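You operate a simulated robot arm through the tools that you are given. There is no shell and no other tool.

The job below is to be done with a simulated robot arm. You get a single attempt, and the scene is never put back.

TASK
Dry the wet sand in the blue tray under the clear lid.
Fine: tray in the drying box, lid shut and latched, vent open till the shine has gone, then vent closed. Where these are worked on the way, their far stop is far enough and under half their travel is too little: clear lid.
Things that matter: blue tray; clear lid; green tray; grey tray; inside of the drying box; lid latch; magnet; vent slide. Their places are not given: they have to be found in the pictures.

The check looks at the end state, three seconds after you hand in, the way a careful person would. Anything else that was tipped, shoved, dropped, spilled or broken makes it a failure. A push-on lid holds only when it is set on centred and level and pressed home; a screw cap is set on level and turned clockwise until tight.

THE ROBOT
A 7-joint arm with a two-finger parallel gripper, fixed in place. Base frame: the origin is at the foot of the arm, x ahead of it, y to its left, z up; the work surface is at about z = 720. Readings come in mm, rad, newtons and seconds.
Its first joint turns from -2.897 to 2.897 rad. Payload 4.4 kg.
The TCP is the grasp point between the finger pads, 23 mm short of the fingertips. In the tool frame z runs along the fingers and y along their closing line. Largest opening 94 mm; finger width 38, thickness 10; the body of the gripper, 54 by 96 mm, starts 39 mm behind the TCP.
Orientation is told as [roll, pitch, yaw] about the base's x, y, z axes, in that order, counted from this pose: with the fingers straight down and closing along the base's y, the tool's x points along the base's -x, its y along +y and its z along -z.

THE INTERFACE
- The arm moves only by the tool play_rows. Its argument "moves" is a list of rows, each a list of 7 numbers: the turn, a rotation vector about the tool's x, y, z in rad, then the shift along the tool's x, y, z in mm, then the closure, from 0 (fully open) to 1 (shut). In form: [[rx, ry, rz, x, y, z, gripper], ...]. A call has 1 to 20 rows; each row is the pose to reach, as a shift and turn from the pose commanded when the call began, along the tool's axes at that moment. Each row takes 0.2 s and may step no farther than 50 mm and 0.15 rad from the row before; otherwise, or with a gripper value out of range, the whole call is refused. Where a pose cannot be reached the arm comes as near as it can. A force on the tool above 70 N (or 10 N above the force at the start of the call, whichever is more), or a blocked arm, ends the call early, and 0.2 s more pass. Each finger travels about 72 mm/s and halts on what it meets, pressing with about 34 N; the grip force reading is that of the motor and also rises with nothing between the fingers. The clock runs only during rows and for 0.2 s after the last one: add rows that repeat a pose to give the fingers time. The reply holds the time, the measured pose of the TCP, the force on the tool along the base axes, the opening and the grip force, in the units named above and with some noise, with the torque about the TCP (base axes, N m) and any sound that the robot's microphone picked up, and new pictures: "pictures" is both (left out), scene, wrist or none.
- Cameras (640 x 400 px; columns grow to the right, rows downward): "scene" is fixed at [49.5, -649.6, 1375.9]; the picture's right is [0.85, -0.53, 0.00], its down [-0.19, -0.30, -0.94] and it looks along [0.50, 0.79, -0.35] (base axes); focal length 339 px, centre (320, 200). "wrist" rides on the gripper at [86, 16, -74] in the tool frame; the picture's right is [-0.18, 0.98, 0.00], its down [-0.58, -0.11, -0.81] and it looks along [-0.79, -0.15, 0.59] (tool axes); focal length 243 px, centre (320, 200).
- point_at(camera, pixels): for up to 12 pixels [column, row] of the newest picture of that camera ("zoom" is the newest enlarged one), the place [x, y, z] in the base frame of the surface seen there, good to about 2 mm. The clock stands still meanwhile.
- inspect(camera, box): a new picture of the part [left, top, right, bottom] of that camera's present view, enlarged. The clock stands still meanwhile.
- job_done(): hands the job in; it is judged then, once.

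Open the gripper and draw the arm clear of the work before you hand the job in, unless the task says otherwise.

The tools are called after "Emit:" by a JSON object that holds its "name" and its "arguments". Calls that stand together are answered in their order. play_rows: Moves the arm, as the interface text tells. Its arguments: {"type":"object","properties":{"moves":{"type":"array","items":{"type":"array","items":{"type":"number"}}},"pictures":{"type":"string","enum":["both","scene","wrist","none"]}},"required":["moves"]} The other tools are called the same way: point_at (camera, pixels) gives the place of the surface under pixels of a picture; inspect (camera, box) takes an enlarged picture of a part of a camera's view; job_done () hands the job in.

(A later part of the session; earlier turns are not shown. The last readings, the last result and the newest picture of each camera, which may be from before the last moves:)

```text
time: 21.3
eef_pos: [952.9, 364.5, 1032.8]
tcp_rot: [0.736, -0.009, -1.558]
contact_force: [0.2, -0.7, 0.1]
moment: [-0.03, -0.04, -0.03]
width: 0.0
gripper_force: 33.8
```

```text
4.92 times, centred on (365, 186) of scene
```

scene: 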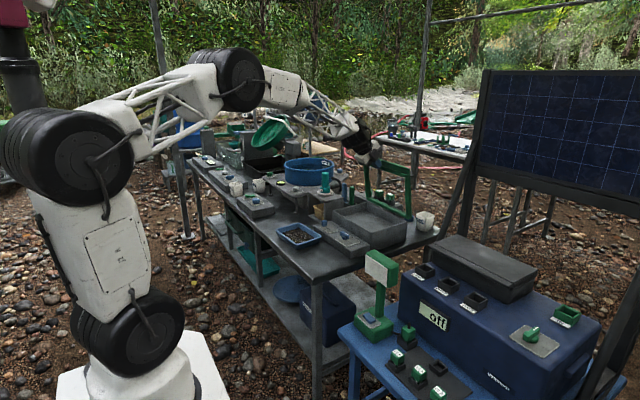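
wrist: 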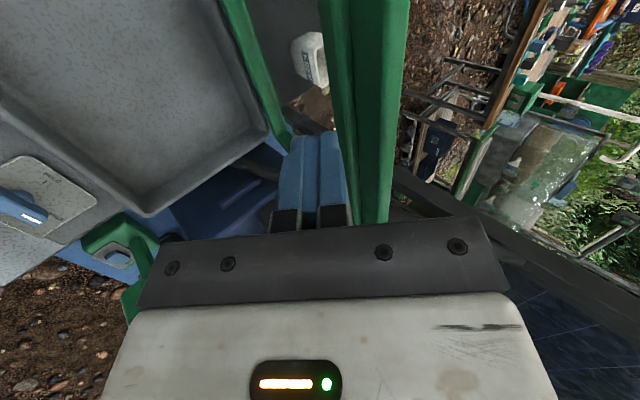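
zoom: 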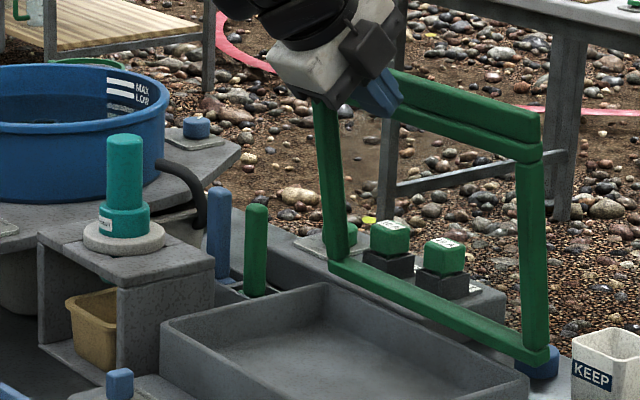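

The lid stays open by itself. I retreat away from it and bring the tool back vertical.

Emit:
{"name": "play_rows", "arguments": {"moves": [[0, 0, 0, 0, -25, -23, 0.5], [0, 0, 0, 0, -55, -50, 0.5], [0, 0, 0, 0, -85, -77, 0.3], [0, 0, 0, 0, -111, -101, 0], [0.14, 0, 0, 0, -126, -115, 0], [0.28, 0, 0, 0, -141, -129, 0], [0.42, 0, 0, 0, -156, -143, 0], [0.56, 0, 0, 0, -171, -157, 0], [0.7, 0, 0, 0, -186, -171, 0], [0.736, 0, 0, 0, -200, -185, 0], [0.736, 0, 0, 0, -200, -185, 0]]}}

Emit:
{"name": "inspect", "arguments": {"camera": "scene", "box": [270, 135, 430, 256]}}

```text
time: 23.7
eef_pos: [680.9, 360.8, 1035.6]
tcp_rot: [-0.001, -0.008, -1.557]
contact_force: [-0.2, 0.7, -0.1]
moment: [0.01, 0.01, 0.0]
width: 94.0
gripper_force: 0.0
```

scene: 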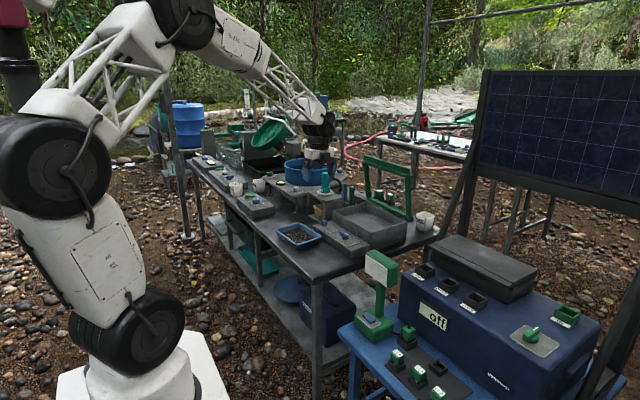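
wrist: 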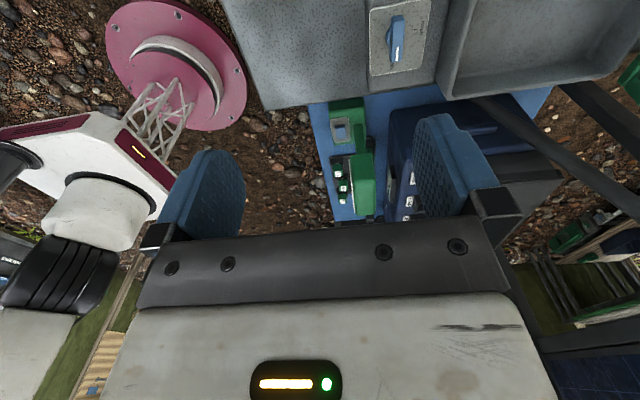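

```text
3.31 times, centred on (350, 196) of scene
```

zoom: 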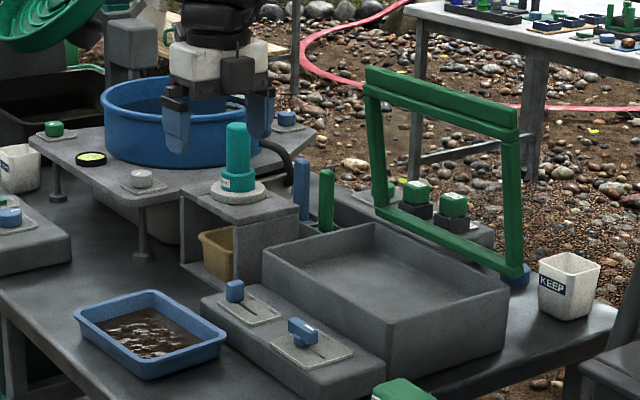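

Lid stays open. I measure the box walls/floor, lid edges and tray in this zoom.

Emit:
{"name": "point_at", "arguments": {"camera": "zoom", "pixels": [[263, 255], [275, 258], [375, 226], [382, 332], [390, 322], [505, 288], [495, 287], [380, 270], [370, 75], [510, 120], [518, 270], [510, 200]]}}

Emit:
{"name": "point_at", "arguments": {"camera": "scene", "pixels": [[276.3, 231], [296.5, 221.5], [317, 233.5], [296, 246], [300, 224], [297, 243], [279, 231], [314, 234]]}}

```text
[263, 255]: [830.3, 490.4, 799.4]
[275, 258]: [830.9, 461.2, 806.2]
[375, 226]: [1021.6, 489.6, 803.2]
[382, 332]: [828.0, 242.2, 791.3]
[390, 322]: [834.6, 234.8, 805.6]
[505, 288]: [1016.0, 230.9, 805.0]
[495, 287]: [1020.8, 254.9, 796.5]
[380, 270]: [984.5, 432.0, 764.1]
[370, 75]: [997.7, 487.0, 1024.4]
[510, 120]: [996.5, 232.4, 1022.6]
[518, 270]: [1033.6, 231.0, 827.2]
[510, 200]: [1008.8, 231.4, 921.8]
```

```text
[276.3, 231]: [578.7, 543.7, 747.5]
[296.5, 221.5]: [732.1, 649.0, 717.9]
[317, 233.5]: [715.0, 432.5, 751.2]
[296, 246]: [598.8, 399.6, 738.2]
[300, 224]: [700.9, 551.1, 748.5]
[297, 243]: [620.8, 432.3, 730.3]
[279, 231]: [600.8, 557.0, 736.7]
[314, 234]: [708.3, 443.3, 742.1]
```

Box rim z≈806, interior x≈836–1021, y≈236–490, floor 764. Now I move to view the blue tray from above for accurate measuring.

Emit:
{"name": "play_rows", "arguments": {"moves": [[0, 0, 0, 45, -9, -8, 0], [0, 0, 0, 90, -18, -16, 0], [0, 0, 0, 135, -27, -24, 0], [0, 0, 0, 180, -36, -32, 0], [0, 0, 0, 224, -47, -40, 0], [0, 0, 0, 224, -47, -40, 0]], "pictures": "wrist"}}

```text
time: 25.1
eef_pos: [631.0, 585.3, 1073.8]
tcp_rot: [0.0, -0.008, -1.559]
contact_force: [-0.5, 0.4, -0.1]
moment: [-0.01, -0.01, 0.01]
width: 93.9
gripper_force: 0.1
```

wrist: 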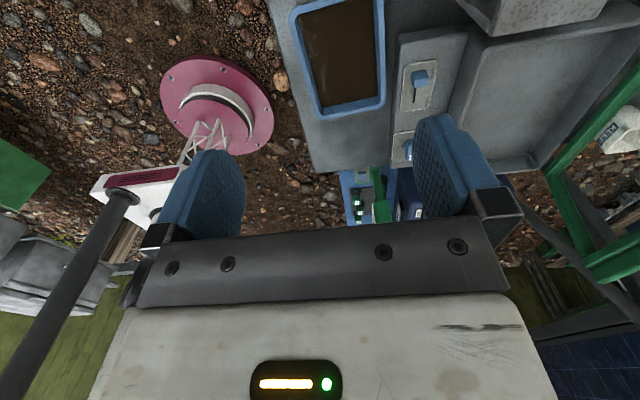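

Tray is in view at (335,55). I enlarge it and measure the rim.

Emit:
{"name": "inspect", "arguments": {"camera": "wrist", "box": [270, 0, 462, 120]}}

```text
3.33 times, centred on (366, 60) of wrist
```

zoom: 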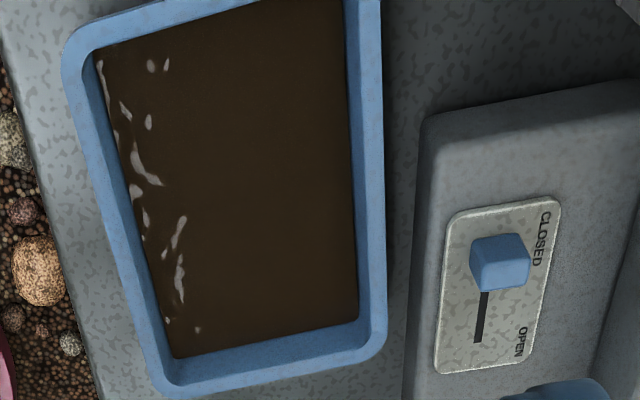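

Emit:
{"name": "point_at", "arguments": {"camera": "zoom", "pixels": [[75, 150], [92, 150], [108, 150], [122, 150], [345, 150], [352, 150], [362, 150], [380, 150], [140, 300], [160, 300], [368, 300], [382, 300]]}}

Emit:
{"name": "point_at", "arguments": {"camera": "zoom", "pixels": [[270, 385], [270, 372], [270, 350], [270, 335], [200, 5], [180, 20], [170, 30], [230, 150], [500, 250], [525, 270], [480, 340], [455, 130]]}}

```text
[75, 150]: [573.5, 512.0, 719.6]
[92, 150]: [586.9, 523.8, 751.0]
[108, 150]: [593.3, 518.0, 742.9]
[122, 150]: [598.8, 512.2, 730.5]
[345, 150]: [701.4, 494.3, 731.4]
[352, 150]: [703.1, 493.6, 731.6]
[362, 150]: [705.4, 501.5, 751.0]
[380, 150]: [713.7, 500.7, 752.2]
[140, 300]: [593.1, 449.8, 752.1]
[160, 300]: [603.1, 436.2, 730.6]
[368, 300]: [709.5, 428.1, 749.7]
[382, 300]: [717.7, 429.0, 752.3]
```

```text
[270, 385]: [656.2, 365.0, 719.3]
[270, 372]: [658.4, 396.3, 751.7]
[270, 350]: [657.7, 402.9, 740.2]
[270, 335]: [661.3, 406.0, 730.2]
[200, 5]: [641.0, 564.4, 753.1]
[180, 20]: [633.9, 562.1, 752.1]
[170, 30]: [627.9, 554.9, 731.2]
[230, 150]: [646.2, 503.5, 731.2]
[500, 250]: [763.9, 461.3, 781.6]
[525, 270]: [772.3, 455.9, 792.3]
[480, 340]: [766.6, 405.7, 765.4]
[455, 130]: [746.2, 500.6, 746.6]
```

Tray centre ≈(652,481), turned ≈+3.5°; inner width along x is 103 mm at sand level and 112 mm at rim, so the fingers can be spread outward inside it. I go above it with a 75 mm opening.

Emit:
{"name": "play_rows", "arguments": {"moves": [[0, 0, -0.01, -20, 4, 42, 0.2], [0, 0, -0.02, -40, 8, 84, 0.2], [0, 0, -0.03, -60, 12, 126, 0.2], [0, 0, -0.04, -80, 16, 168, 0.2], [0, 0, -0.048, -100, 19, 205, 0.2], [0, 0, -0.048, -105.3, 19.7, 234, 0.2], [0, 0, -0.048, -105.3, 19.7, 234, 0.2]]}}

```text
time: 26.7
eef_pos: [653.3, 476.0, 840.8]
tcp_rot: [0.001, -0.008, -1.512]
contact_force: [-0.2, 0.4, -0.7]
moment: [-0.02, -0.01, 0.02]
width: 75.3
gripper_force: 0.0
```

scene: 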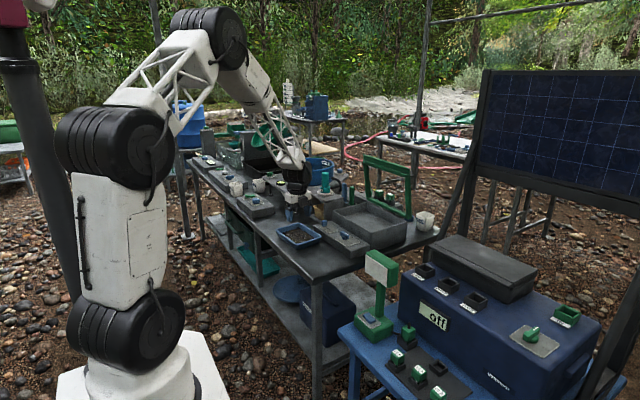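
wrist: 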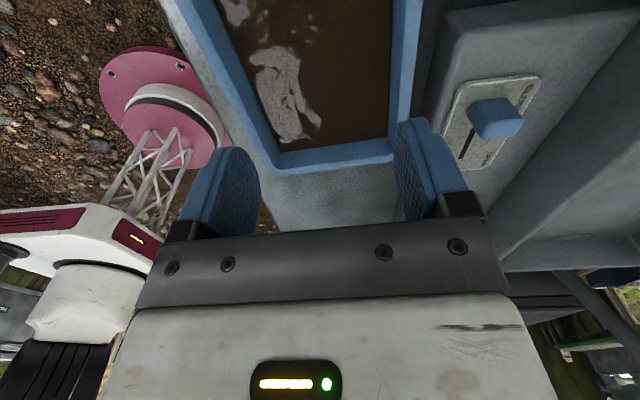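

Position seems slightly short in y; I hold a moment to get a settled reading.

Emit:
{"name": "play_rows", "arguments": {"moves": [[0, 0, 0, 0, 0, 0, 0.2], [0, 0, 0, 0, 0, 0, 0.2]], "pictures": "wrist"}}

Emit:
{"name": "point_at", "arguments": {"camera": "wrist", "pixels": [[225, 60], [250, 100], [262, 140], [405, 60], [400, 100], [392, 140], [330, 152], [330, 165], [412, 60], [280, 148], [390, 90], [240, 70]]}}

```text
time: 27.3
eef_pos: [653.3, 477.6, 840.4]
tcp_rot: [-0.001, -0.008, -1.51]
contact_force: [-0.4, 0.4, 0.3]
moment: [0.0, 0.03, 0.01]
width: 75.5
gripper_force: 0.1
```

wrist: 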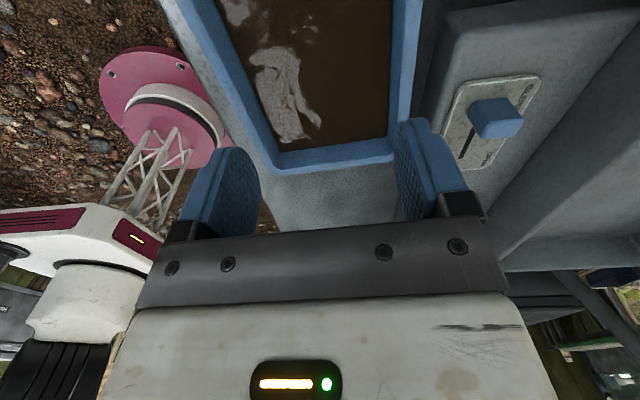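

```text
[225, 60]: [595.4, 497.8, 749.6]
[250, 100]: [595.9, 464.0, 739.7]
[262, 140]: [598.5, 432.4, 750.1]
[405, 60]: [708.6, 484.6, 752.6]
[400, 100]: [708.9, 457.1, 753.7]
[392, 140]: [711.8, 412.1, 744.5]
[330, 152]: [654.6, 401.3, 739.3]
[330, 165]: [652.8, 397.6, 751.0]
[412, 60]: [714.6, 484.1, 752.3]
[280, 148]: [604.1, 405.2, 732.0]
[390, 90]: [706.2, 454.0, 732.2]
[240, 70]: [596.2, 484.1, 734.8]
```

Inner walls at ≈598 and ≈706, so the fingers (605–701 outside faces) fit. I lower until the tips are just above the sand.

Emit:
{"name": "play_rows", "arguments": {"moves": [[0, 0, 0, 0, -1, 40, 0.2], [0, 0, 0, 2, -1, 70, 0.2], [0, 0, 0, 2, -1, 83, 0.2], [0, 0, 0, 2, -1, 83, 0.2]]}}

Emit:
{"name": "inspect", "arguments": {"camera": "scene", "box": [260, 190, 370, 260]}}

```text
time: 28.3
eef_pos: [650.5, 478.2, 758.5]
tcp_rot: [0.0, -0.009, -1.513]
contact_force: [-0.8, 0.8, 0.0]
moment: [0.01, 0.01, -0.02]
width: 74.9
gripper_force: 0.1
```

scene: 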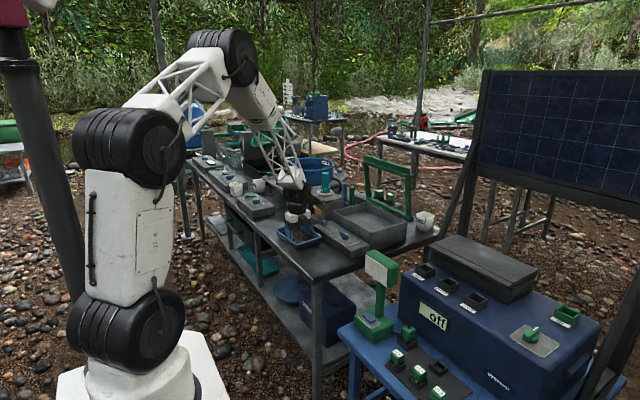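
wrist: 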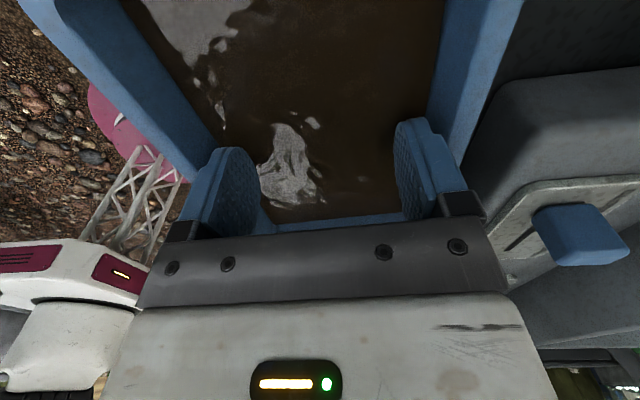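

```text
5.71 times, centred on (315, 225) of scene
```

zoom: 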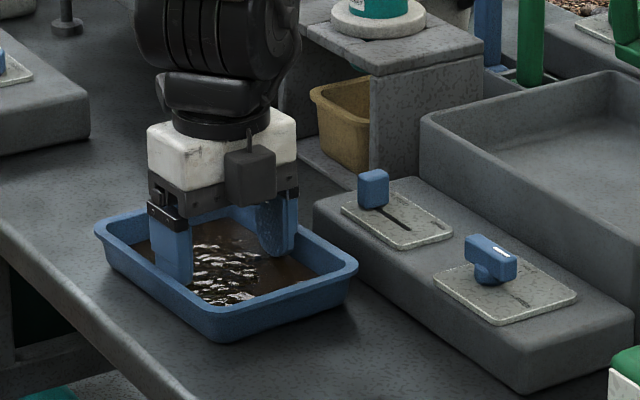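

Both fingers are inside the tray. I open them outward against the walls.

Emit:
{"name": "play_rows", "arguments": {"moves": [[0, 0, 0, 0, 0, 1, 0.1], [0, 0, 0, 0, 0, 1, 0], [0, 0, 0, 0, 0, 1, 0], [0, 0, 0, 0, 0, 1, 0], [0, 0, 0, 0, 0, 1, 0]]}}

```text
time: 29.5
eef_pos: [651.3, 479.6, 755.7]
tcp_rot: [-0.002, -0.008, -1.511]
contact_force: [-0.2, 0.5, 0.3]
moment: [0.02, 0.0, 0.07]
width: 87.9
gripper_force: 0.2
```

scene: 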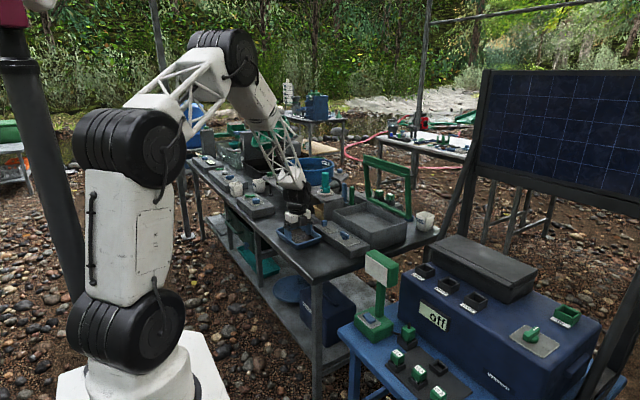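
wrist: 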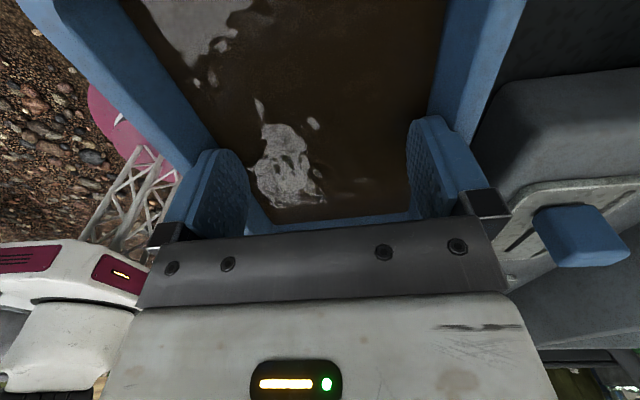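

The fingers stopped at 87.9 mm on the walls. I test by lifting 20 mm slowly.

Emit:
{"name": "play_rows", "arguments": {"moves": [[0, 0, 0, 0, 0, -4, 0], [0, 0, 0, 0, 0, -8, 0], [0, 0, 0, 0, 0, -12, 0], [0, 0, 0, 0, 0, -16, 0], [0, 0, 0, 0, 0, -20, 0]]}}

Emit:
{"name": "inspect", "arguments": {"camera": "scene", "box": [260, 190, 370, 260]}}

```text
time: 30.7
eef_pos: [651.4, 479.0, 776.0]
tcp_rot: [0.002, -0.009, -1.511]
contact_force: [0.2, 0.3, -3.2]
moment: [-0.02, -0.03, -0.01]
width: 87.9
gripper_force: 0.1
```

scene: 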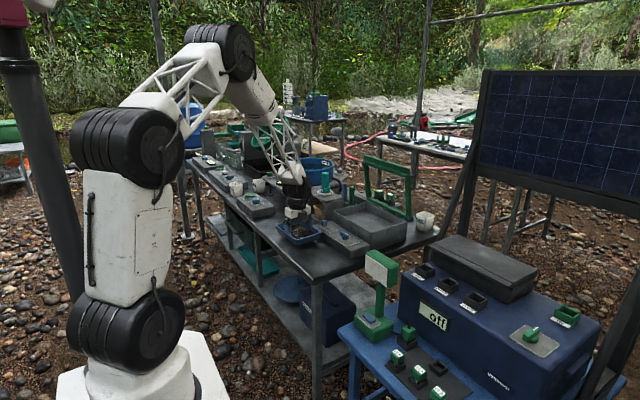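
wrist: 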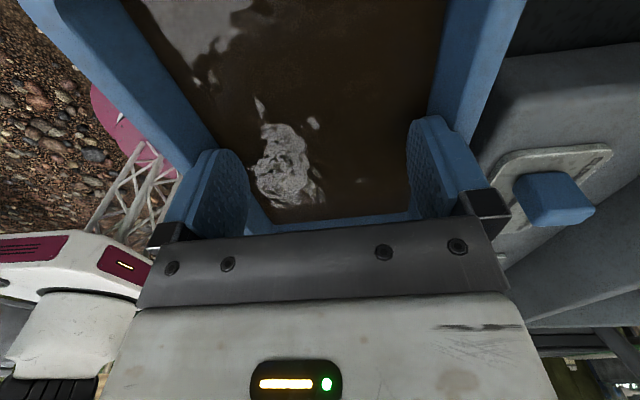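

```text
5.71 times, centred on (315, 225) of scene
```

zoom: 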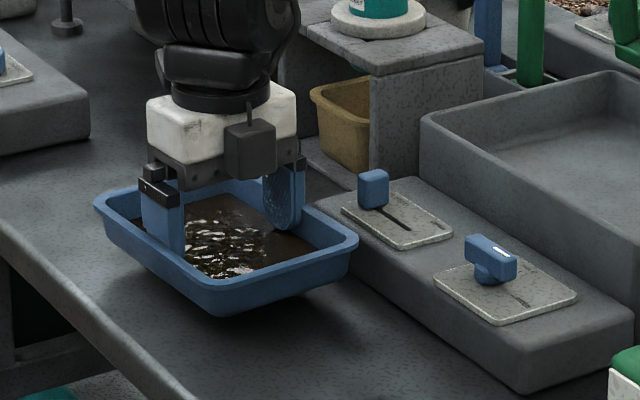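

The tray is lifted level (≈3 N). I raise it well above the box rim and shift toward y≈338.

Emit:
{"name": "play_rows", "arguments": {"moves": [[0, 0, 0, 0, 0, -20, 0], [0, 0, 0, 0, 0, -42, 0], [0, 0, 0, 0, 0, -64, 0], [0, 0, 0, 0, 0, -86, 0], [0, 0, 0, 0, 0, -104, 0], [0, 0, 0.01, -20, -1.2, -106, 0], [0, 0, 0.02, -45, -2.7, -106, 0], [0, 0, 0.03, -70, -4.2, -106, 0], [0, 0, 0.04, -95, -5.7, -106, 0], [0, 0, 0.05, -120, -7.2, -106, 0], [0, 0, 0.06, -140, -8.4, -106, 0], [0, 0, 0.06, -140, -8.4, -106, 0]]}}

```text
time: 33.3
eef_pos: [650.9, 338.4, 882.4]
tcp_rot: [0.0, -0.009, -1.572]
contact_force: [0.5, -0.4, -2.2]
moment: [-0.02, 0.0, -0.05]
width: 88.2
gripper_force: 0.0
```

scene: 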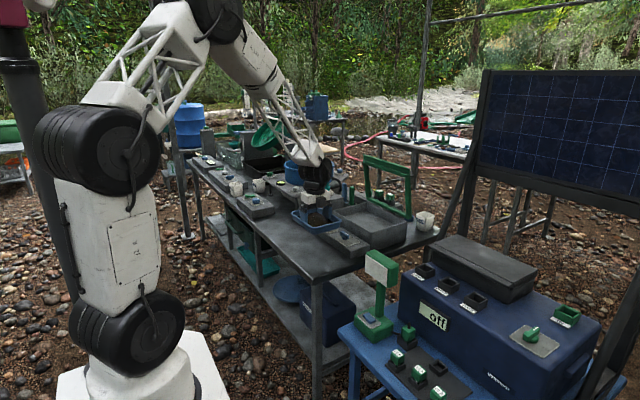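
wrist: 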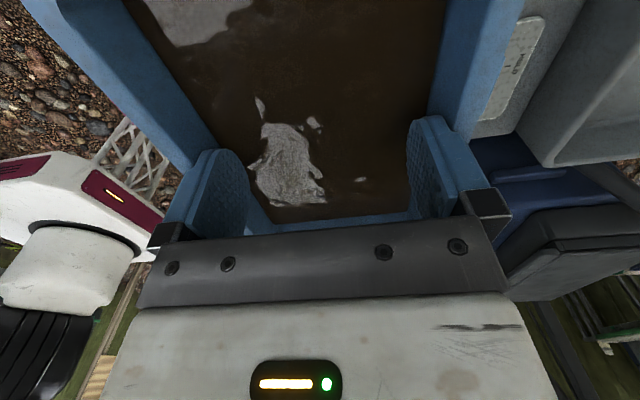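

Tray is carried level. Now I move it forward over the box to x≈912.

Emit:
{"name": "play_rows", "arguments": {"moves": [[0, 0, 0, 0, 20, 0, 0], [0, 0, 0, 0, 45, 0, 0], [0, 0, 0, 0, 70, 0, 0], [0, 0, 0, 0, 95, 0, 0], [0, 0, 0, 0, 120, 0, 0], [0, 0, 0, 0, 145, 0, 0], [0, 0, 0, 0, 170, 0, 0], [0, 0, 0, 0, 195, 0, 0], [0, 0, 0, 0, 220, 0, 0], [0, 0, 0, 0, 243, 0, 0], [0, 0, 0, 0, 261, 0, 0], [0, 0, 0, 0, 261, 0, 0]]}}

Emit:
{"name": "inspect", "arguments": {"camera": "scene", "box": [300, 145, 430, 245]}}

```text
time: 35.9
eef_pos: [913.3, 339.4, 884.9]
tcp_rot: [0.003, -0.01, -1.57]
contact_force: [-0.8, -0.5, -2.9]
moment: [0.02, 0.0, 0.0]
width: 88.3
gripper_force: 0.0
```

scene: 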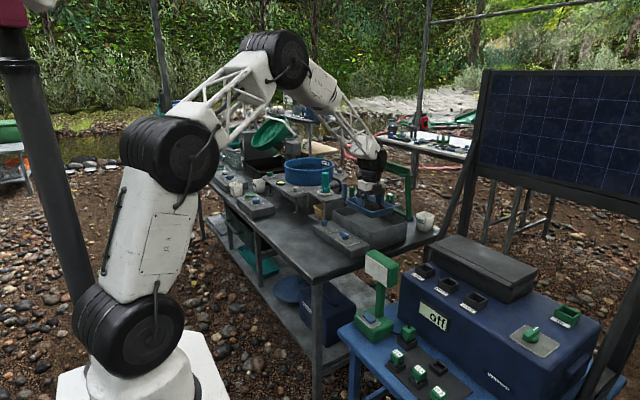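
wrist: 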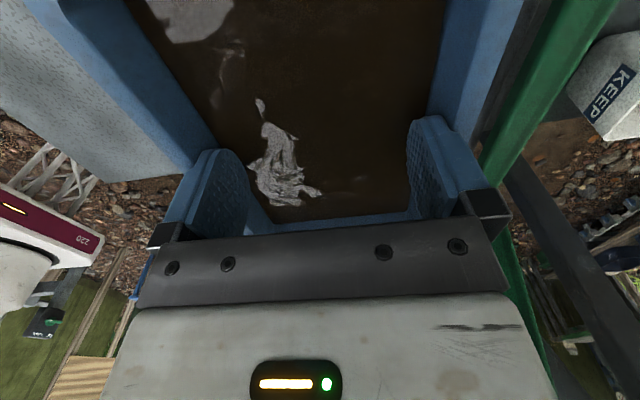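

```text
4.00 times, centred on (365, 195) of scene
```

zoom: 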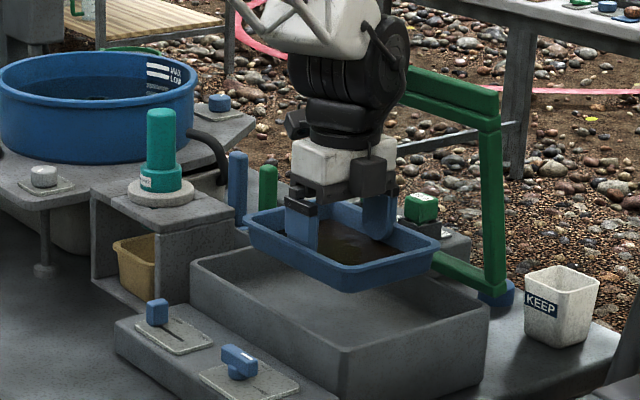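

The tray hovers above the box. I verify its edges against the walls before lowering.

Emit:
{"name": "point_at", "arguments": {"camera": "zoom", "pixels": [[350, 283], [437, 250], [250, 228], [345, 288], [345, 355], [488, 300], [192, 263], [300, 265]]}}

Emit:
{"name": "point_at", "arguments": {"camera": "wrist", "pixels": [[500, 60], [120, 60], [190, 160], [540, 60], [450, 100], [60, 100]]}}

```text
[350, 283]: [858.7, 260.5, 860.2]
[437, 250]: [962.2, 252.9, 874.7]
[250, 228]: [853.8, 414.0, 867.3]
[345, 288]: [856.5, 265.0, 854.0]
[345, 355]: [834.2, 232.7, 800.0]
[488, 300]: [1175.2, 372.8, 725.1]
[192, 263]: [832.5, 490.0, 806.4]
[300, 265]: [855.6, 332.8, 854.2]
```

```text
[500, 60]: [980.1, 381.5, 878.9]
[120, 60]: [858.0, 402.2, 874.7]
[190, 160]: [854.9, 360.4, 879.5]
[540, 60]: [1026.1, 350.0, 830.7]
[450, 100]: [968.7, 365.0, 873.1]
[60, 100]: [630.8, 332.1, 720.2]
```

Tray spans x≈847–980, y≈252–428, inside the walls. I lower it to the floor (TCP ≈801).

Emit:
{"name": "play_rows", "arguments": {"moves": [[0, 0, 0, 0, 0, 20, 0], [0, 0, 0, 0, 0, 40, 0], [0, 0, 0, 0, 0, 58, 0], [0, 0, 0, 0, 0, 70, 0], [0, 0, 0, 0, 0, 76, 0], [0, 0, 0, 0, 0, 80, 0], [0, 0, 0, 0, 0, 82, 0], [0, 0, 0, 0, 0, 82, 0]]}}

Emit:
{"name": "inspect", "arguments": {"camera": "scene", "box": [300, 145, 430, 245]}}

```text
time: 37.7
eef_pos: [913.0, 338.6, 803.4]
tcp_rot: [0.004, -0.01, -1.571]
contact_force: [-2.8, -1.1, 15.9]
moment: [0.01, -0.1, -0.01]
width: 88.3
gripper_force: 0.1
```

scene: 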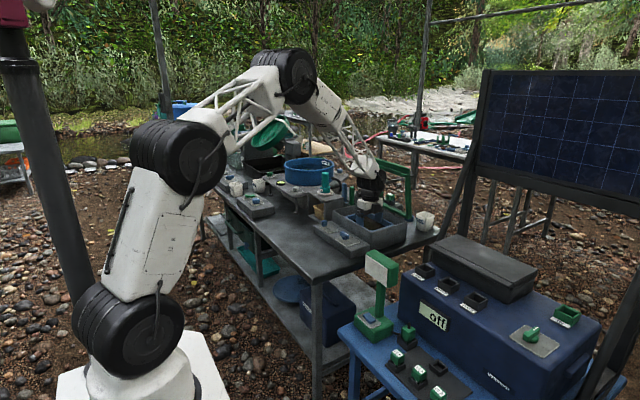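
wrist: 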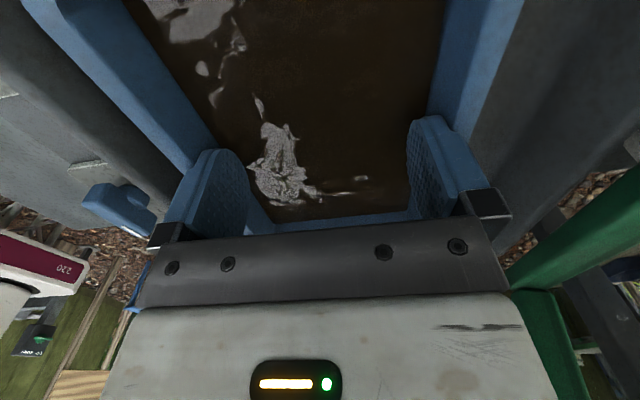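

```text
4.00 times, centred on (365, 195) of scene
```

zoom: 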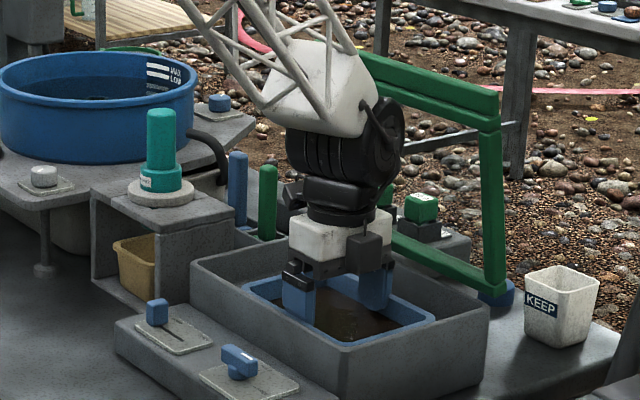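

Floor contact (+16 N up). I release by narrowing the fingers to 75 mm, then lift straight out.

Emit:
{"name": "play_rows", "arguments": {"moves": [[0, 0, 0, 0, 0, -1, 0.2], [0, 0, 0, 0, 0, -1, 0.2], [0, 0, 0, 0, 0, -1, 0.2], [0, 0, 0, 0, 0, -15, 0.2], [0, 0, 0, 0, 0, -45, 0.2], [0, 0, 0, 0, 0, -85, 0.2], [0, 0, 0, 0, 0, -110, 0.2], [0, 0, 0, 0, -30, -110, 0.4], [0, 0, 0, 0, -70, -110, 0.6], [0, 0, 0, 0, -110, -110, 0.8], [0, 0, 0, 0, -150, -110, 1], [0, 0, 0, 0, -150, -110, 1]]}}

Emit:
{"name": "inspect", "arguments": {"camera": "scene", "box": [300, 145, 430, 245]}}

```text
time: 40.3
eef_pos: [762.6, 340.5, 911.4]
tcp_rot: [0.0, -0.007, -1.572]
contact_force: [0.0, 0.4, -0.4]
moment: [0.01, -0.01, 0.04]
width: 0.0
gripper_force: 33.8
```

scene: 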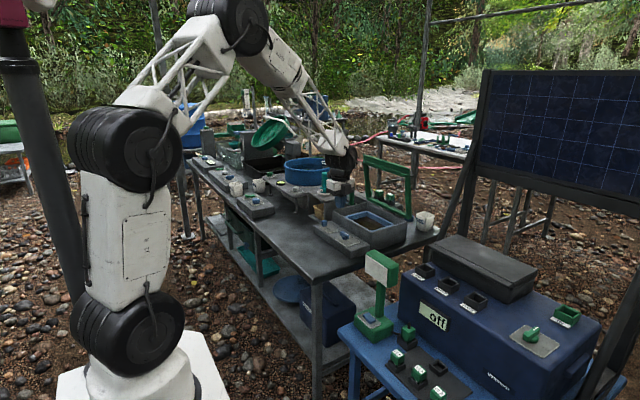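
wrist: 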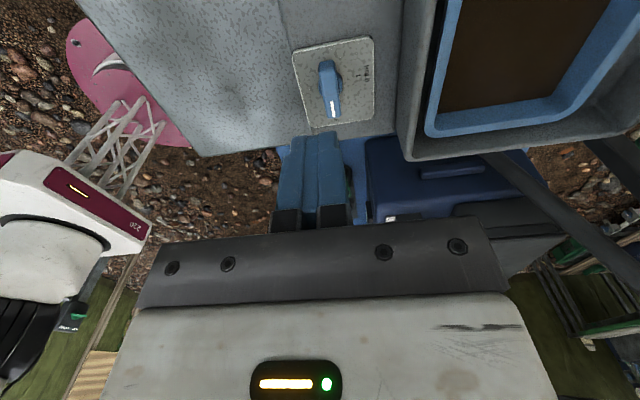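

```text
4.00 times, centred on (365, 195) of scene
```

zoom: 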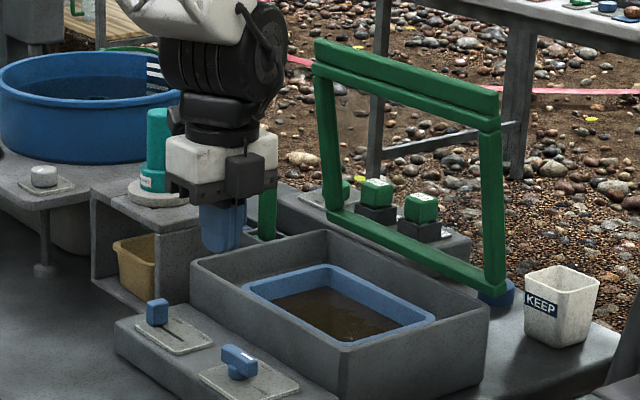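

The tray sits in the box. Next the lid must be pulled shut; I measure its raised lip and top edge.

Emit:
{"name": "point_at", "arguments": {"camera": "zoom", "pixels": [[316, 44], [400, 64], [400, 70], [400, 78], [400, 84], [400, 90], [400, 96], [400, 102], [497, 92], [497, 104], [490, 118], [490, 200]]}}

Emit:
{"name": "inspect", "arguments": {"camera": "scene", "box": [355, 145, 435, 195]}}

```text
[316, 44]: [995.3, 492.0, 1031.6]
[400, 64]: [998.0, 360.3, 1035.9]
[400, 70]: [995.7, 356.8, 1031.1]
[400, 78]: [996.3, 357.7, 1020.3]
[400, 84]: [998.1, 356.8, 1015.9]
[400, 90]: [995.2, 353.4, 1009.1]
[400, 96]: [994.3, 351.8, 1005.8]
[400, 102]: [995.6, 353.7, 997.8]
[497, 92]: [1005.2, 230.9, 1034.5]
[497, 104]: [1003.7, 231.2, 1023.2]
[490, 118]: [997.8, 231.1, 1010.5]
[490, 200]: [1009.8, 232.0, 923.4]
```

```text
8.00 times, centred on (395, 170) of scene
```

zoom: 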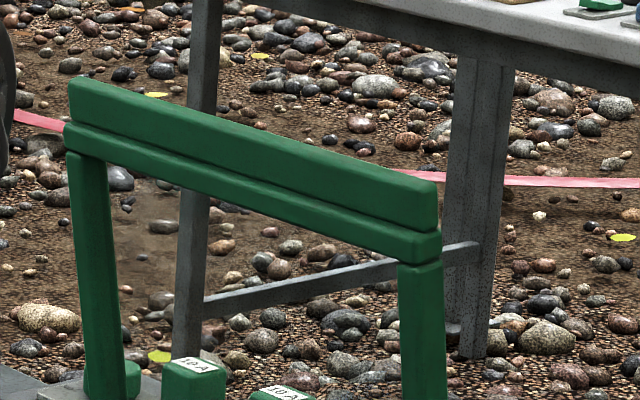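

Lid top edge is at z≈1036, x≈997–1010. I'll hook over its top from above with tilted closed fingers near y≈290; first raise and tilt at a safe distance.

Emit:
{"name": "play_rows", "arguments": {"moves": [[-0.12, 0, 0, -8, 10, -35, 1], [-0.25, 0, 0, -16, 25, -70, 1], [-0.37, 0, 0, -25, 45, -105, 1], [-0.5, 0, 0, -33, 70, -140, 1], [-0.62, 0, 0, -42, 95, -170, 1], [-0.74, 0, 0, -50, 118, -189, 1], [-0.74, 0, 0, -50, 118, -189, 1]], "pictures": "wrist"}}

```text
time: 41.9
eef_pos: [878.9, 291.0, 1101.0]
tcp_rot: [0.742, -0.01, -1.571]
contact_force: [0.1, -0.6, 0.1]
moment: [0.03, 0.04, -0.03]
width: 0.0
gripper_force: 34.4
```

wrist: 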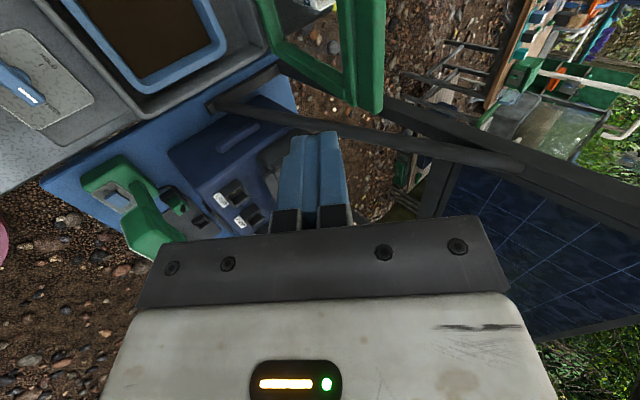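

Now forward above the lid to x≈1027 at constant height.

Emit:
{"name": "play_rows", "arguments": {"moves": [[0, 0, 0, 0, 27, 25, 1], [0, 0, 0, 0, 55, 50, 1], [0, 0, 0, 0, 82, 75, 1], [0, 0, 0, 0, 109, 100, 1], [0, 0, 0, 0, 109, 100, 1]]}}

Emit:
{"name": "inspect", "arguments": {"camera": "scene", "box": [330, 125, 450, 200]}}

```text
time: 43.1
eef_pos: [1028.4, 291.1, 1102.6]
tcp_rot: [0.741, -0.009, -1.57]
contact_force: [0.3, 0.6, -0.3]
moment: [0.03, -0.01, 0.0]
width: 0.0
gripper_force: 34.5
```

scene: 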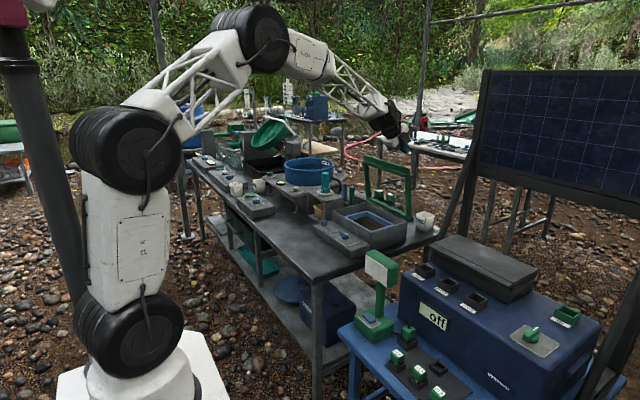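
wrist: 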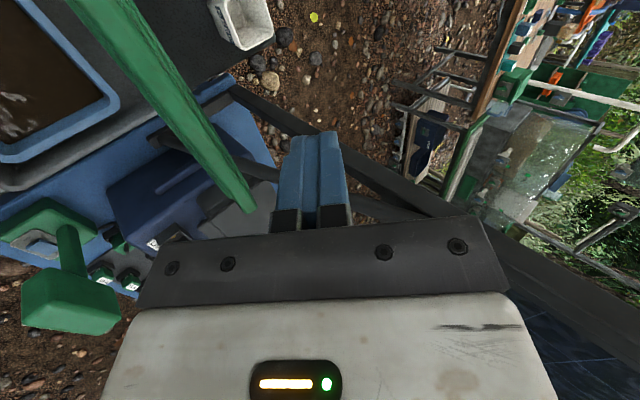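

```text
5.33 times, centred on (390, 162) of scene
```

zoom: 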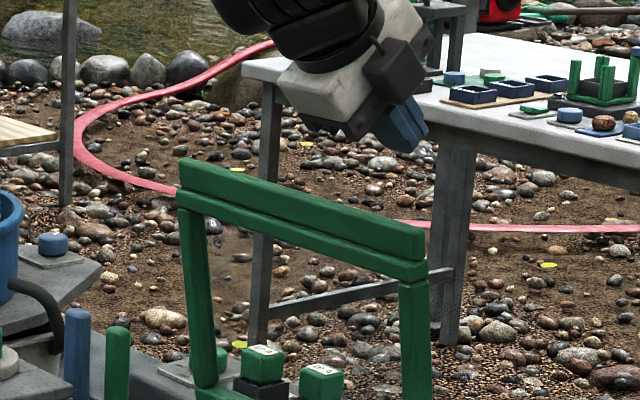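

Reach is fine and the fingers are above/behind the lid's top. I check the lip's top face from the wrist view before lowering.

Emit:
{"name": "point_at", "arguments": {"camera": "wrist", "pixels": [[150, 60], [160, 60], [140, 60], [130, 50], [165, 55], [190, 110], [200, 110], [210, 120], [120, 30], [135, 30]]}}

```text
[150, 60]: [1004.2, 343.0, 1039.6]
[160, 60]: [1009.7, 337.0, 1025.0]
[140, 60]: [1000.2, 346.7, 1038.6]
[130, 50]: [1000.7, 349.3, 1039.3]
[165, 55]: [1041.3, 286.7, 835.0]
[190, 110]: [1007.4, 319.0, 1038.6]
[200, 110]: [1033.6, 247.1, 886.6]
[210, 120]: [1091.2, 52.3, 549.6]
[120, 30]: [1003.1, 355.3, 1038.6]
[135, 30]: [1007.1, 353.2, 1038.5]
```

Lip top z≈1039, back edge x≈1010. I lower the fingertips behind it to TCP ≈(1030,291,1036).

Emit:
{"name": "play_rows", "arguments": {"moves": [[0, 0, 0, 0, -12, 15, 1], [0, 0, 0, 0, -24, 29, 1], [0, 0, 0, 0, -35, 41, 1], [0, 0, 0, 0, -43.9, 50.2, 1], [0, 0, 0, 0, -43.9, 50.2, 1]], "pictures": "wrist"}}

Emit:
{"name": "inspect", "arguments": {"camera": "scene", "box": [330, 125, 450, 200]}}

```text
time: 44.3
eef_pos: [1029.9, 290.8, 1035.0]
tcp_rot: [0.743, -0.01, -1.572]
contact_force: [-0.1, -0.1, -0.2]
moment: [0.0, 0.0, 0.0]
width: 0.0
gripper_force: 33.7
```

wrist: 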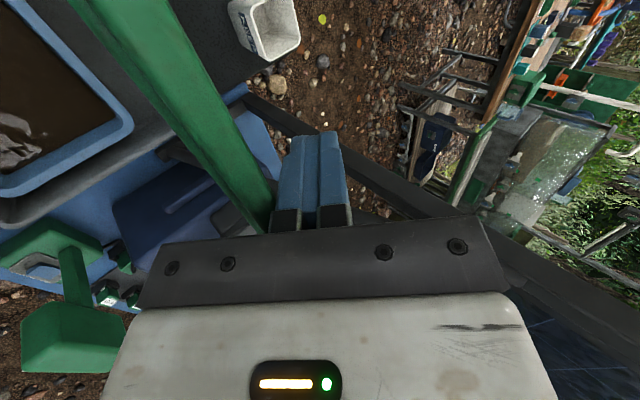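

```text
5.33 times, centred on (390, 162) of scene
```

zoom: 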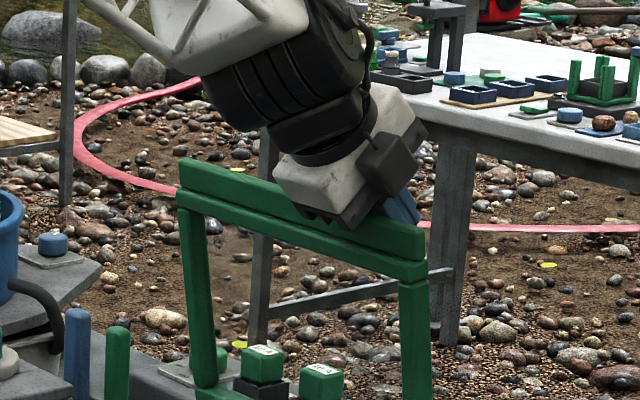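

Fingertips are behind the lip. I pull the lid toward me along its arc to about 55°.

Emit:
{"name": "play_rows", "arguments": {"moves": [[0, 0, 0, 0, -7, -14, 1], [0, 0, 0, 0, -14, -29, 1], [0, 0, 0, 0, -31, -39, 1], [0, 0, 0, 0, -48.9, -47.3, 1], [0, 0, 0, 0, -67.3, -54, 1], [0, 0, 0, 0, -86, -58.5, 1], [0, 0, 0, 0, -105.5, -62.6, 1], [0, 0, 0, 0, -105.5, -62.6, 1]]}}

Emit:
{"name": "inspect", "arguments": {"camera": "scene", "box": [310, 135, 440, 216]}}

```text
time: 46.1
eef_pos: [909.2, 290.7, 1008.8]
tcp_rot: [0.74, -0.01, -1.571]
contact_force: [-0.3, 0.1, 0.5]
moment: [0.04, 0.01, -0.01]
width: 0.2
gripper_force: 34.0
```

scene: 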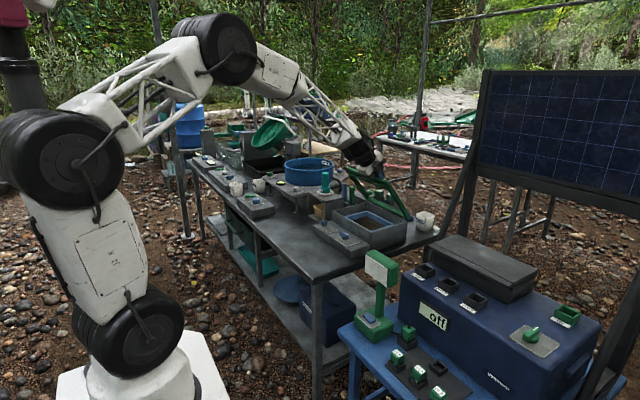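
wrist: 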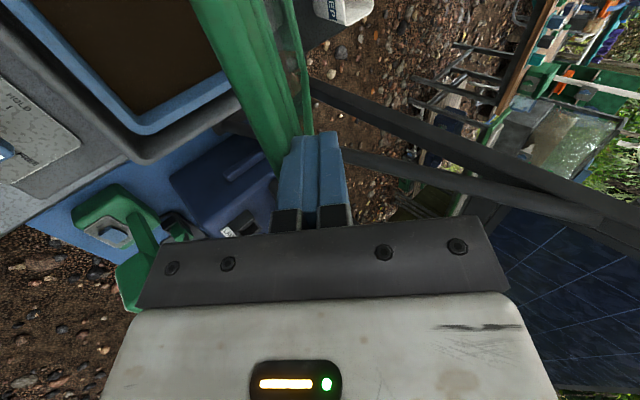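

```text
4.92 times, centred on (375, 176) of scene
```

zoom: 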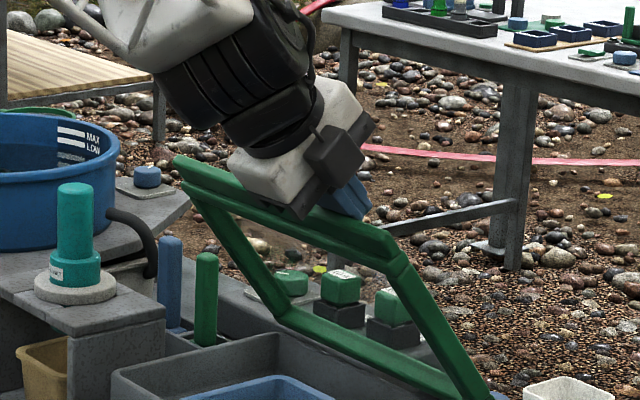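

The lid follows well. I continue down to about 15°.

Emit:
{"name": "play_rows", "arguments": {"moves": [[0, 0, 0, 0, -19, -1, 1], [0, 0, 0, 0, -38.1, -1.9, 1], [0, 0, 0, 0, -55.7, 0.2, 1], [0, 0, 0, 0, -73.3, 2.8, 1], [0, 0, 0, 0, -90.5, 8, 1], [0, 0, 0, 0, -107.6, 13.7, 1], [0, 0, 0, 0, -124, 22, 1], [0, 0, 0, 0, -139.6, 30.4, 1], [0, 0, 0, 0, -139.6, 30.4, 1]]}}

Emit:
{"name": "inspect", "arguments": {"camera": "scene", "box": [310, 155, 440, 236]}}

```text
time: 48.1
eef_pos: [826.9, 289.6, 892.6]
tcp_rot: [0.74, -0.008, -1.571]
contact_force: [0.4, 0.5, -0.3]
moment: [0.0, 0.03, -0.01]
width: 0.1
gripper_force: 33.6
```

scene: 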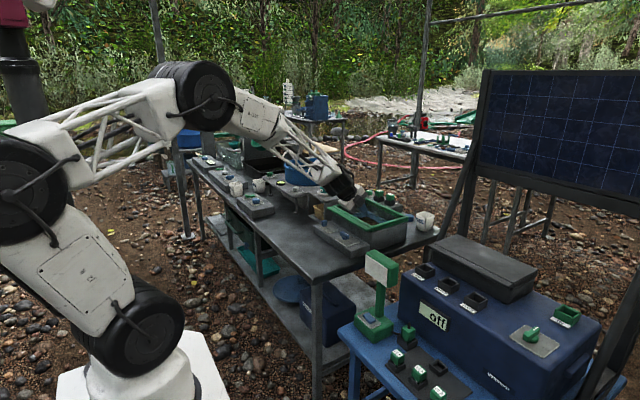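
wrist: 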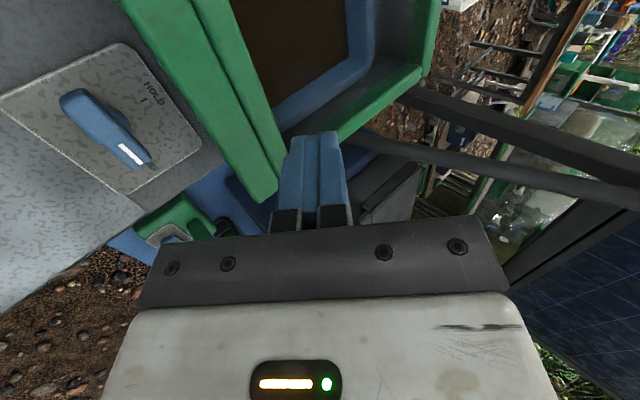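

```text
4.92 times, centred on (375, 196) of scene
```

zoom: 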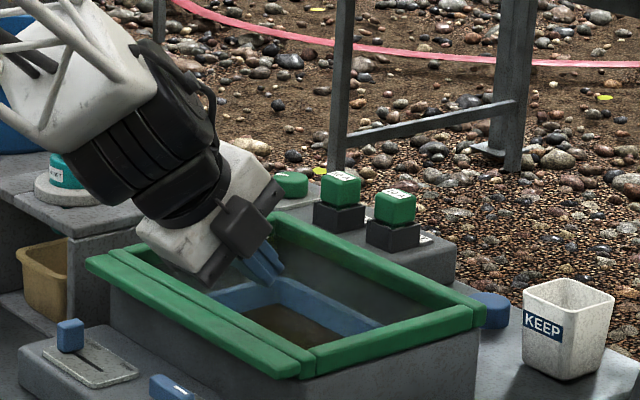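

The lid appears to have closed already (no contact force). I check its height.

Emit:
{"name": "point_at", "arguments": {"camera": "zoom", "pixels": [[95, 262], [305, 355], [320, 350], [460, 320], [305, 372], [250, 345], [478, 300]]}}

Emit:
{"name": "point_at", "arguments": {"camera": "wrist", "pixels": [[190, 80], [230, 60], [220, 130], [265, 180], [400, 80]]}}

```text
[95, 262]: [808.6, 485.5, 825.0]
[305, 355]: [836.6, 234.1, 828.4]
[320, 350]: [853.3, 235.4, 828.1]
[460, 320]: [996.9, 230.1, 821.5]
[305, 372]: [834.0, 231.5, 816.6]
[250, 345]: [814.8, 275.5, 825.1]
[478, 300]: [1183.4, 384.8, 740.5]
```

```text
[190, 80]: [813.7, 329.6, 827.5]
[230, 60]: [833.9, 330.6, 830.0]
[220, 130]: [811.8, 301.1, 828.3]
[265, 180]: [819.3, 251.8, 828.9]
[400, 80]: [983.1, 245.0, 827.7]
```

The lid is shut at its original level (825–828). I retreat, bring the tool vertical above the latch handle with ~38 mm opening.

Emit:
{"name": "play_rows", "arguments": {"moves": [[0, 0, 0, 4, -12, -22, 1], [0.13, 0, 0, 8, -20, -36, 0.8], [0.26, 0, 0, 12, -26, -42, 0.6], [0.39, 0, 0, 16, -32, -46, 0.6], [0.52, 0, 0, 19, -37, -47, 0.6], [0.65, 0, 0, 21, -40.4, -47.7, 0.6], [0.74, 0, 0, 21.5, -40.4, -47.7, 0.6], [0.74, 0, 0, 21.5, -40.4, -47.7, 0.6]]}}

Emit:
{"name": "point_at", "arguments": {"camera": "wrist", "pixels": [[320, 100]]}}

```text
time: 49.9
eef_pos: [764.0, 310.3, 899.7]
tcp_rot: [0.001, -0.009, -1.571]
contact_force: [0.1, 0.2, -0.3]
moment: [0.0, -0.02, -0.01]
width: 37.6
gripper_force: 0.0
```

scene: 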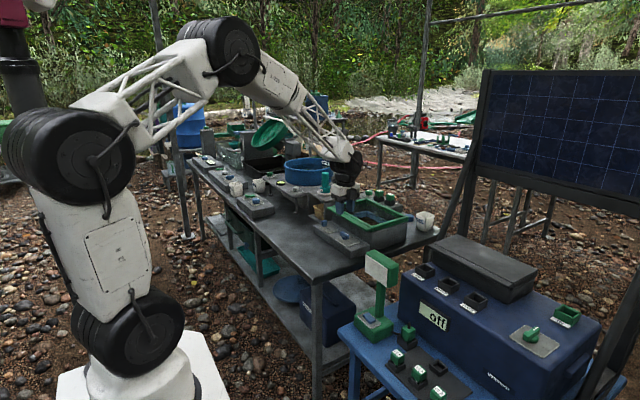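
wrist: 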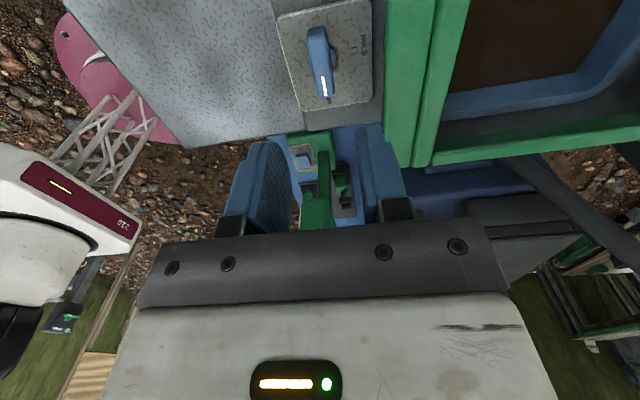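

```text
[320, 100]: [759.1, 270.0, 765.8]
```

Emit:
{"name": "inspect", "arguments": {"camera": "wrist", "box": [270, 0, 380, 115]}}

Emit:
{"name": "point_at", "arguments": {"camera": "wrist", "pixels": [[308, 40], [318, 40], [328, 40], [325, 95], [318, 90], [330, 90], [316, 28], [322, 65]]}}

```text
3.48 times, centred on (325, 58) of wrist
```

zoom: 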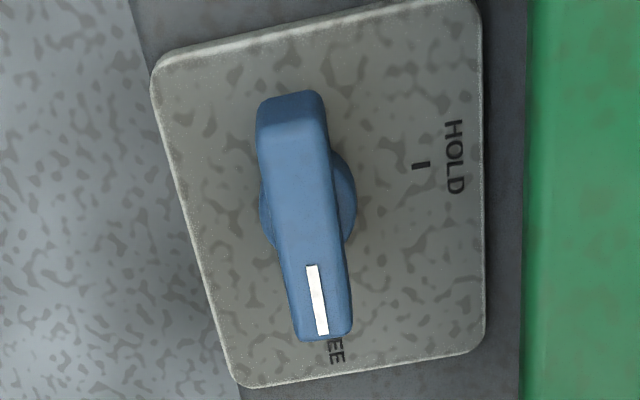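

```text
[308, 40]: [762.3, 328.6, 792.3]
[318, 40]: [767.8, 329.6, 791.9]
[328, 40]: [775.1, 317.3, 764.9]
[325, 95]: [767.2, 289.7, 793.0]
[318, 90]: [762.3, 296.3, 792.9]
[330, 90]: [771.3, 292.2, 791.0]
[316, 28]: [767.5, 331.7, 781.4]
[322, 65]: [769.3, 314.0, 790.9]
```

Handle centre ≈(765.5,311), along y at FREE. I lower, grip the bar (tips above the hub).

Emit:
{"name": "play_rows", "arguments": {"moves": [[0, 0, 0, 0.5, 1, 40, 0.6], [0, 0, 0, 0.5, 1, 80, 0.6], [0, 0, 0, 0.5, 1, 97, 0.6], [0, 0, 0, 0.5, 1, 97, 0.6], [0, 0, 0, 0.5, 1, 97, 0.8], [0, 0, 0, 0.5, 1, 97, 0.9], [0, 0, 0, 0.5, 1, 97, 1], [0, 0, 0, 0.5, 1, 97, 1]], "pictures": "wrist"}}

```text
time: 51.7
eef_pos: [766.0, 311.2, 802.9]
tcp_rot: [-0.001, -0.011, -1.57]
contact_force: [-13.9, -0.7, 3.8]
moment: [-0.11, 0.31, -0.02]
width: 13.9
gripper_force: 44.8
```

wrist: 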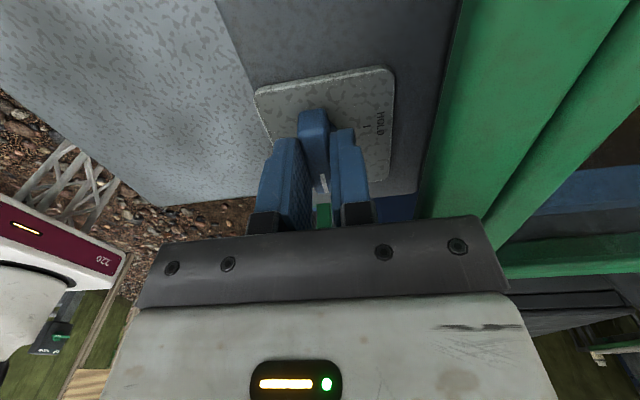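

Gripped (13.9 mm). Now turning counter-clockwise toward HOLD in two halves.

Emit:
{"name": "play_rows", "arguments": {"moves": [[0, 0, -0.12, 0, -0.5, 0, 1], [0, 0, -0.25, 0, -0.7, 0, 1], [0, 0, -0.38, 0, -0.8, 0, 1], [0, 0, -0.51, 0, -0.8, 0, 1], [0, 0, -0.64, 0, -0.8, 0, 1], [0, 0, -0.78, 0, -0.8, 0, 1]], "pictures": "wrist"}}

```text
time: 53.1
eef_pos: [765.5, 310.9, 801.7]
tcp_rot: [-0.006, -0.007, -0.79]
contact_force: [23.9, 9.2, -32.3]
moment: [0.08, -0.92, 0.01]
width: 13.7
gripper_force: 44.8
```

wrist: 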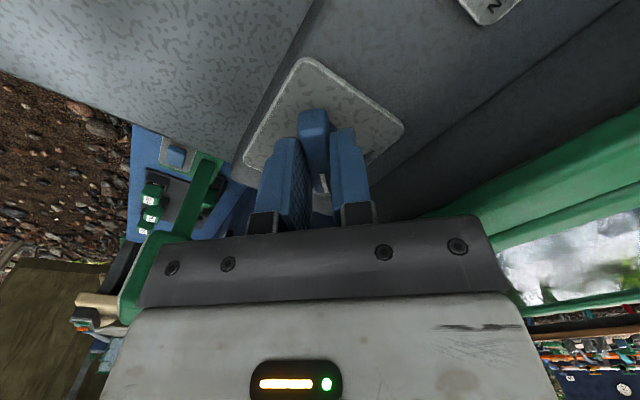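

Halfway (yaw −0.79). I continue to HOLD with a small compliance shift.

Emit:
{"name": "play_rows", "arguments": {"moves": [[0, 0, -0.1, -0.3, 0.6, 0.8, 1], [0, 0, -0.22, -0.3, 0.6, 0.8, 1], [0, 0, -0.34, -0.3, 0.6, 0.8, 1], [0, 0, -0.46, -0.3, 0.6, 0.8, 1], [0, 0, -0.58, -0.3, 0.6, 0.8, 1], [0, 0, -0.69, -0.3, 0.6, 0.8, 1], [0, 0, -0.79, -0.3, 0.6, 0.8, 1]], "pictures": "wrist"}}

```text
time: 54.7
eef_pos: [764.5, 311.1, 803.0]
tcp_rot: [-0.01, 0.001, -0.003]
contact_force: [-36.9, -34.3, 7.5]
moment: [-0.14, 0.28, 0.0]
width: 14.0
gripper_force: 44.9
```

wrist: 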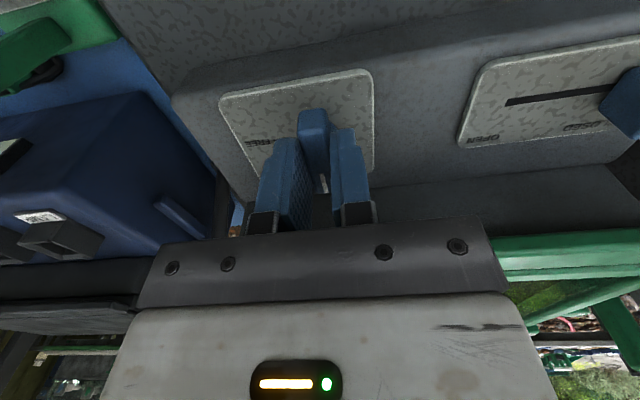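

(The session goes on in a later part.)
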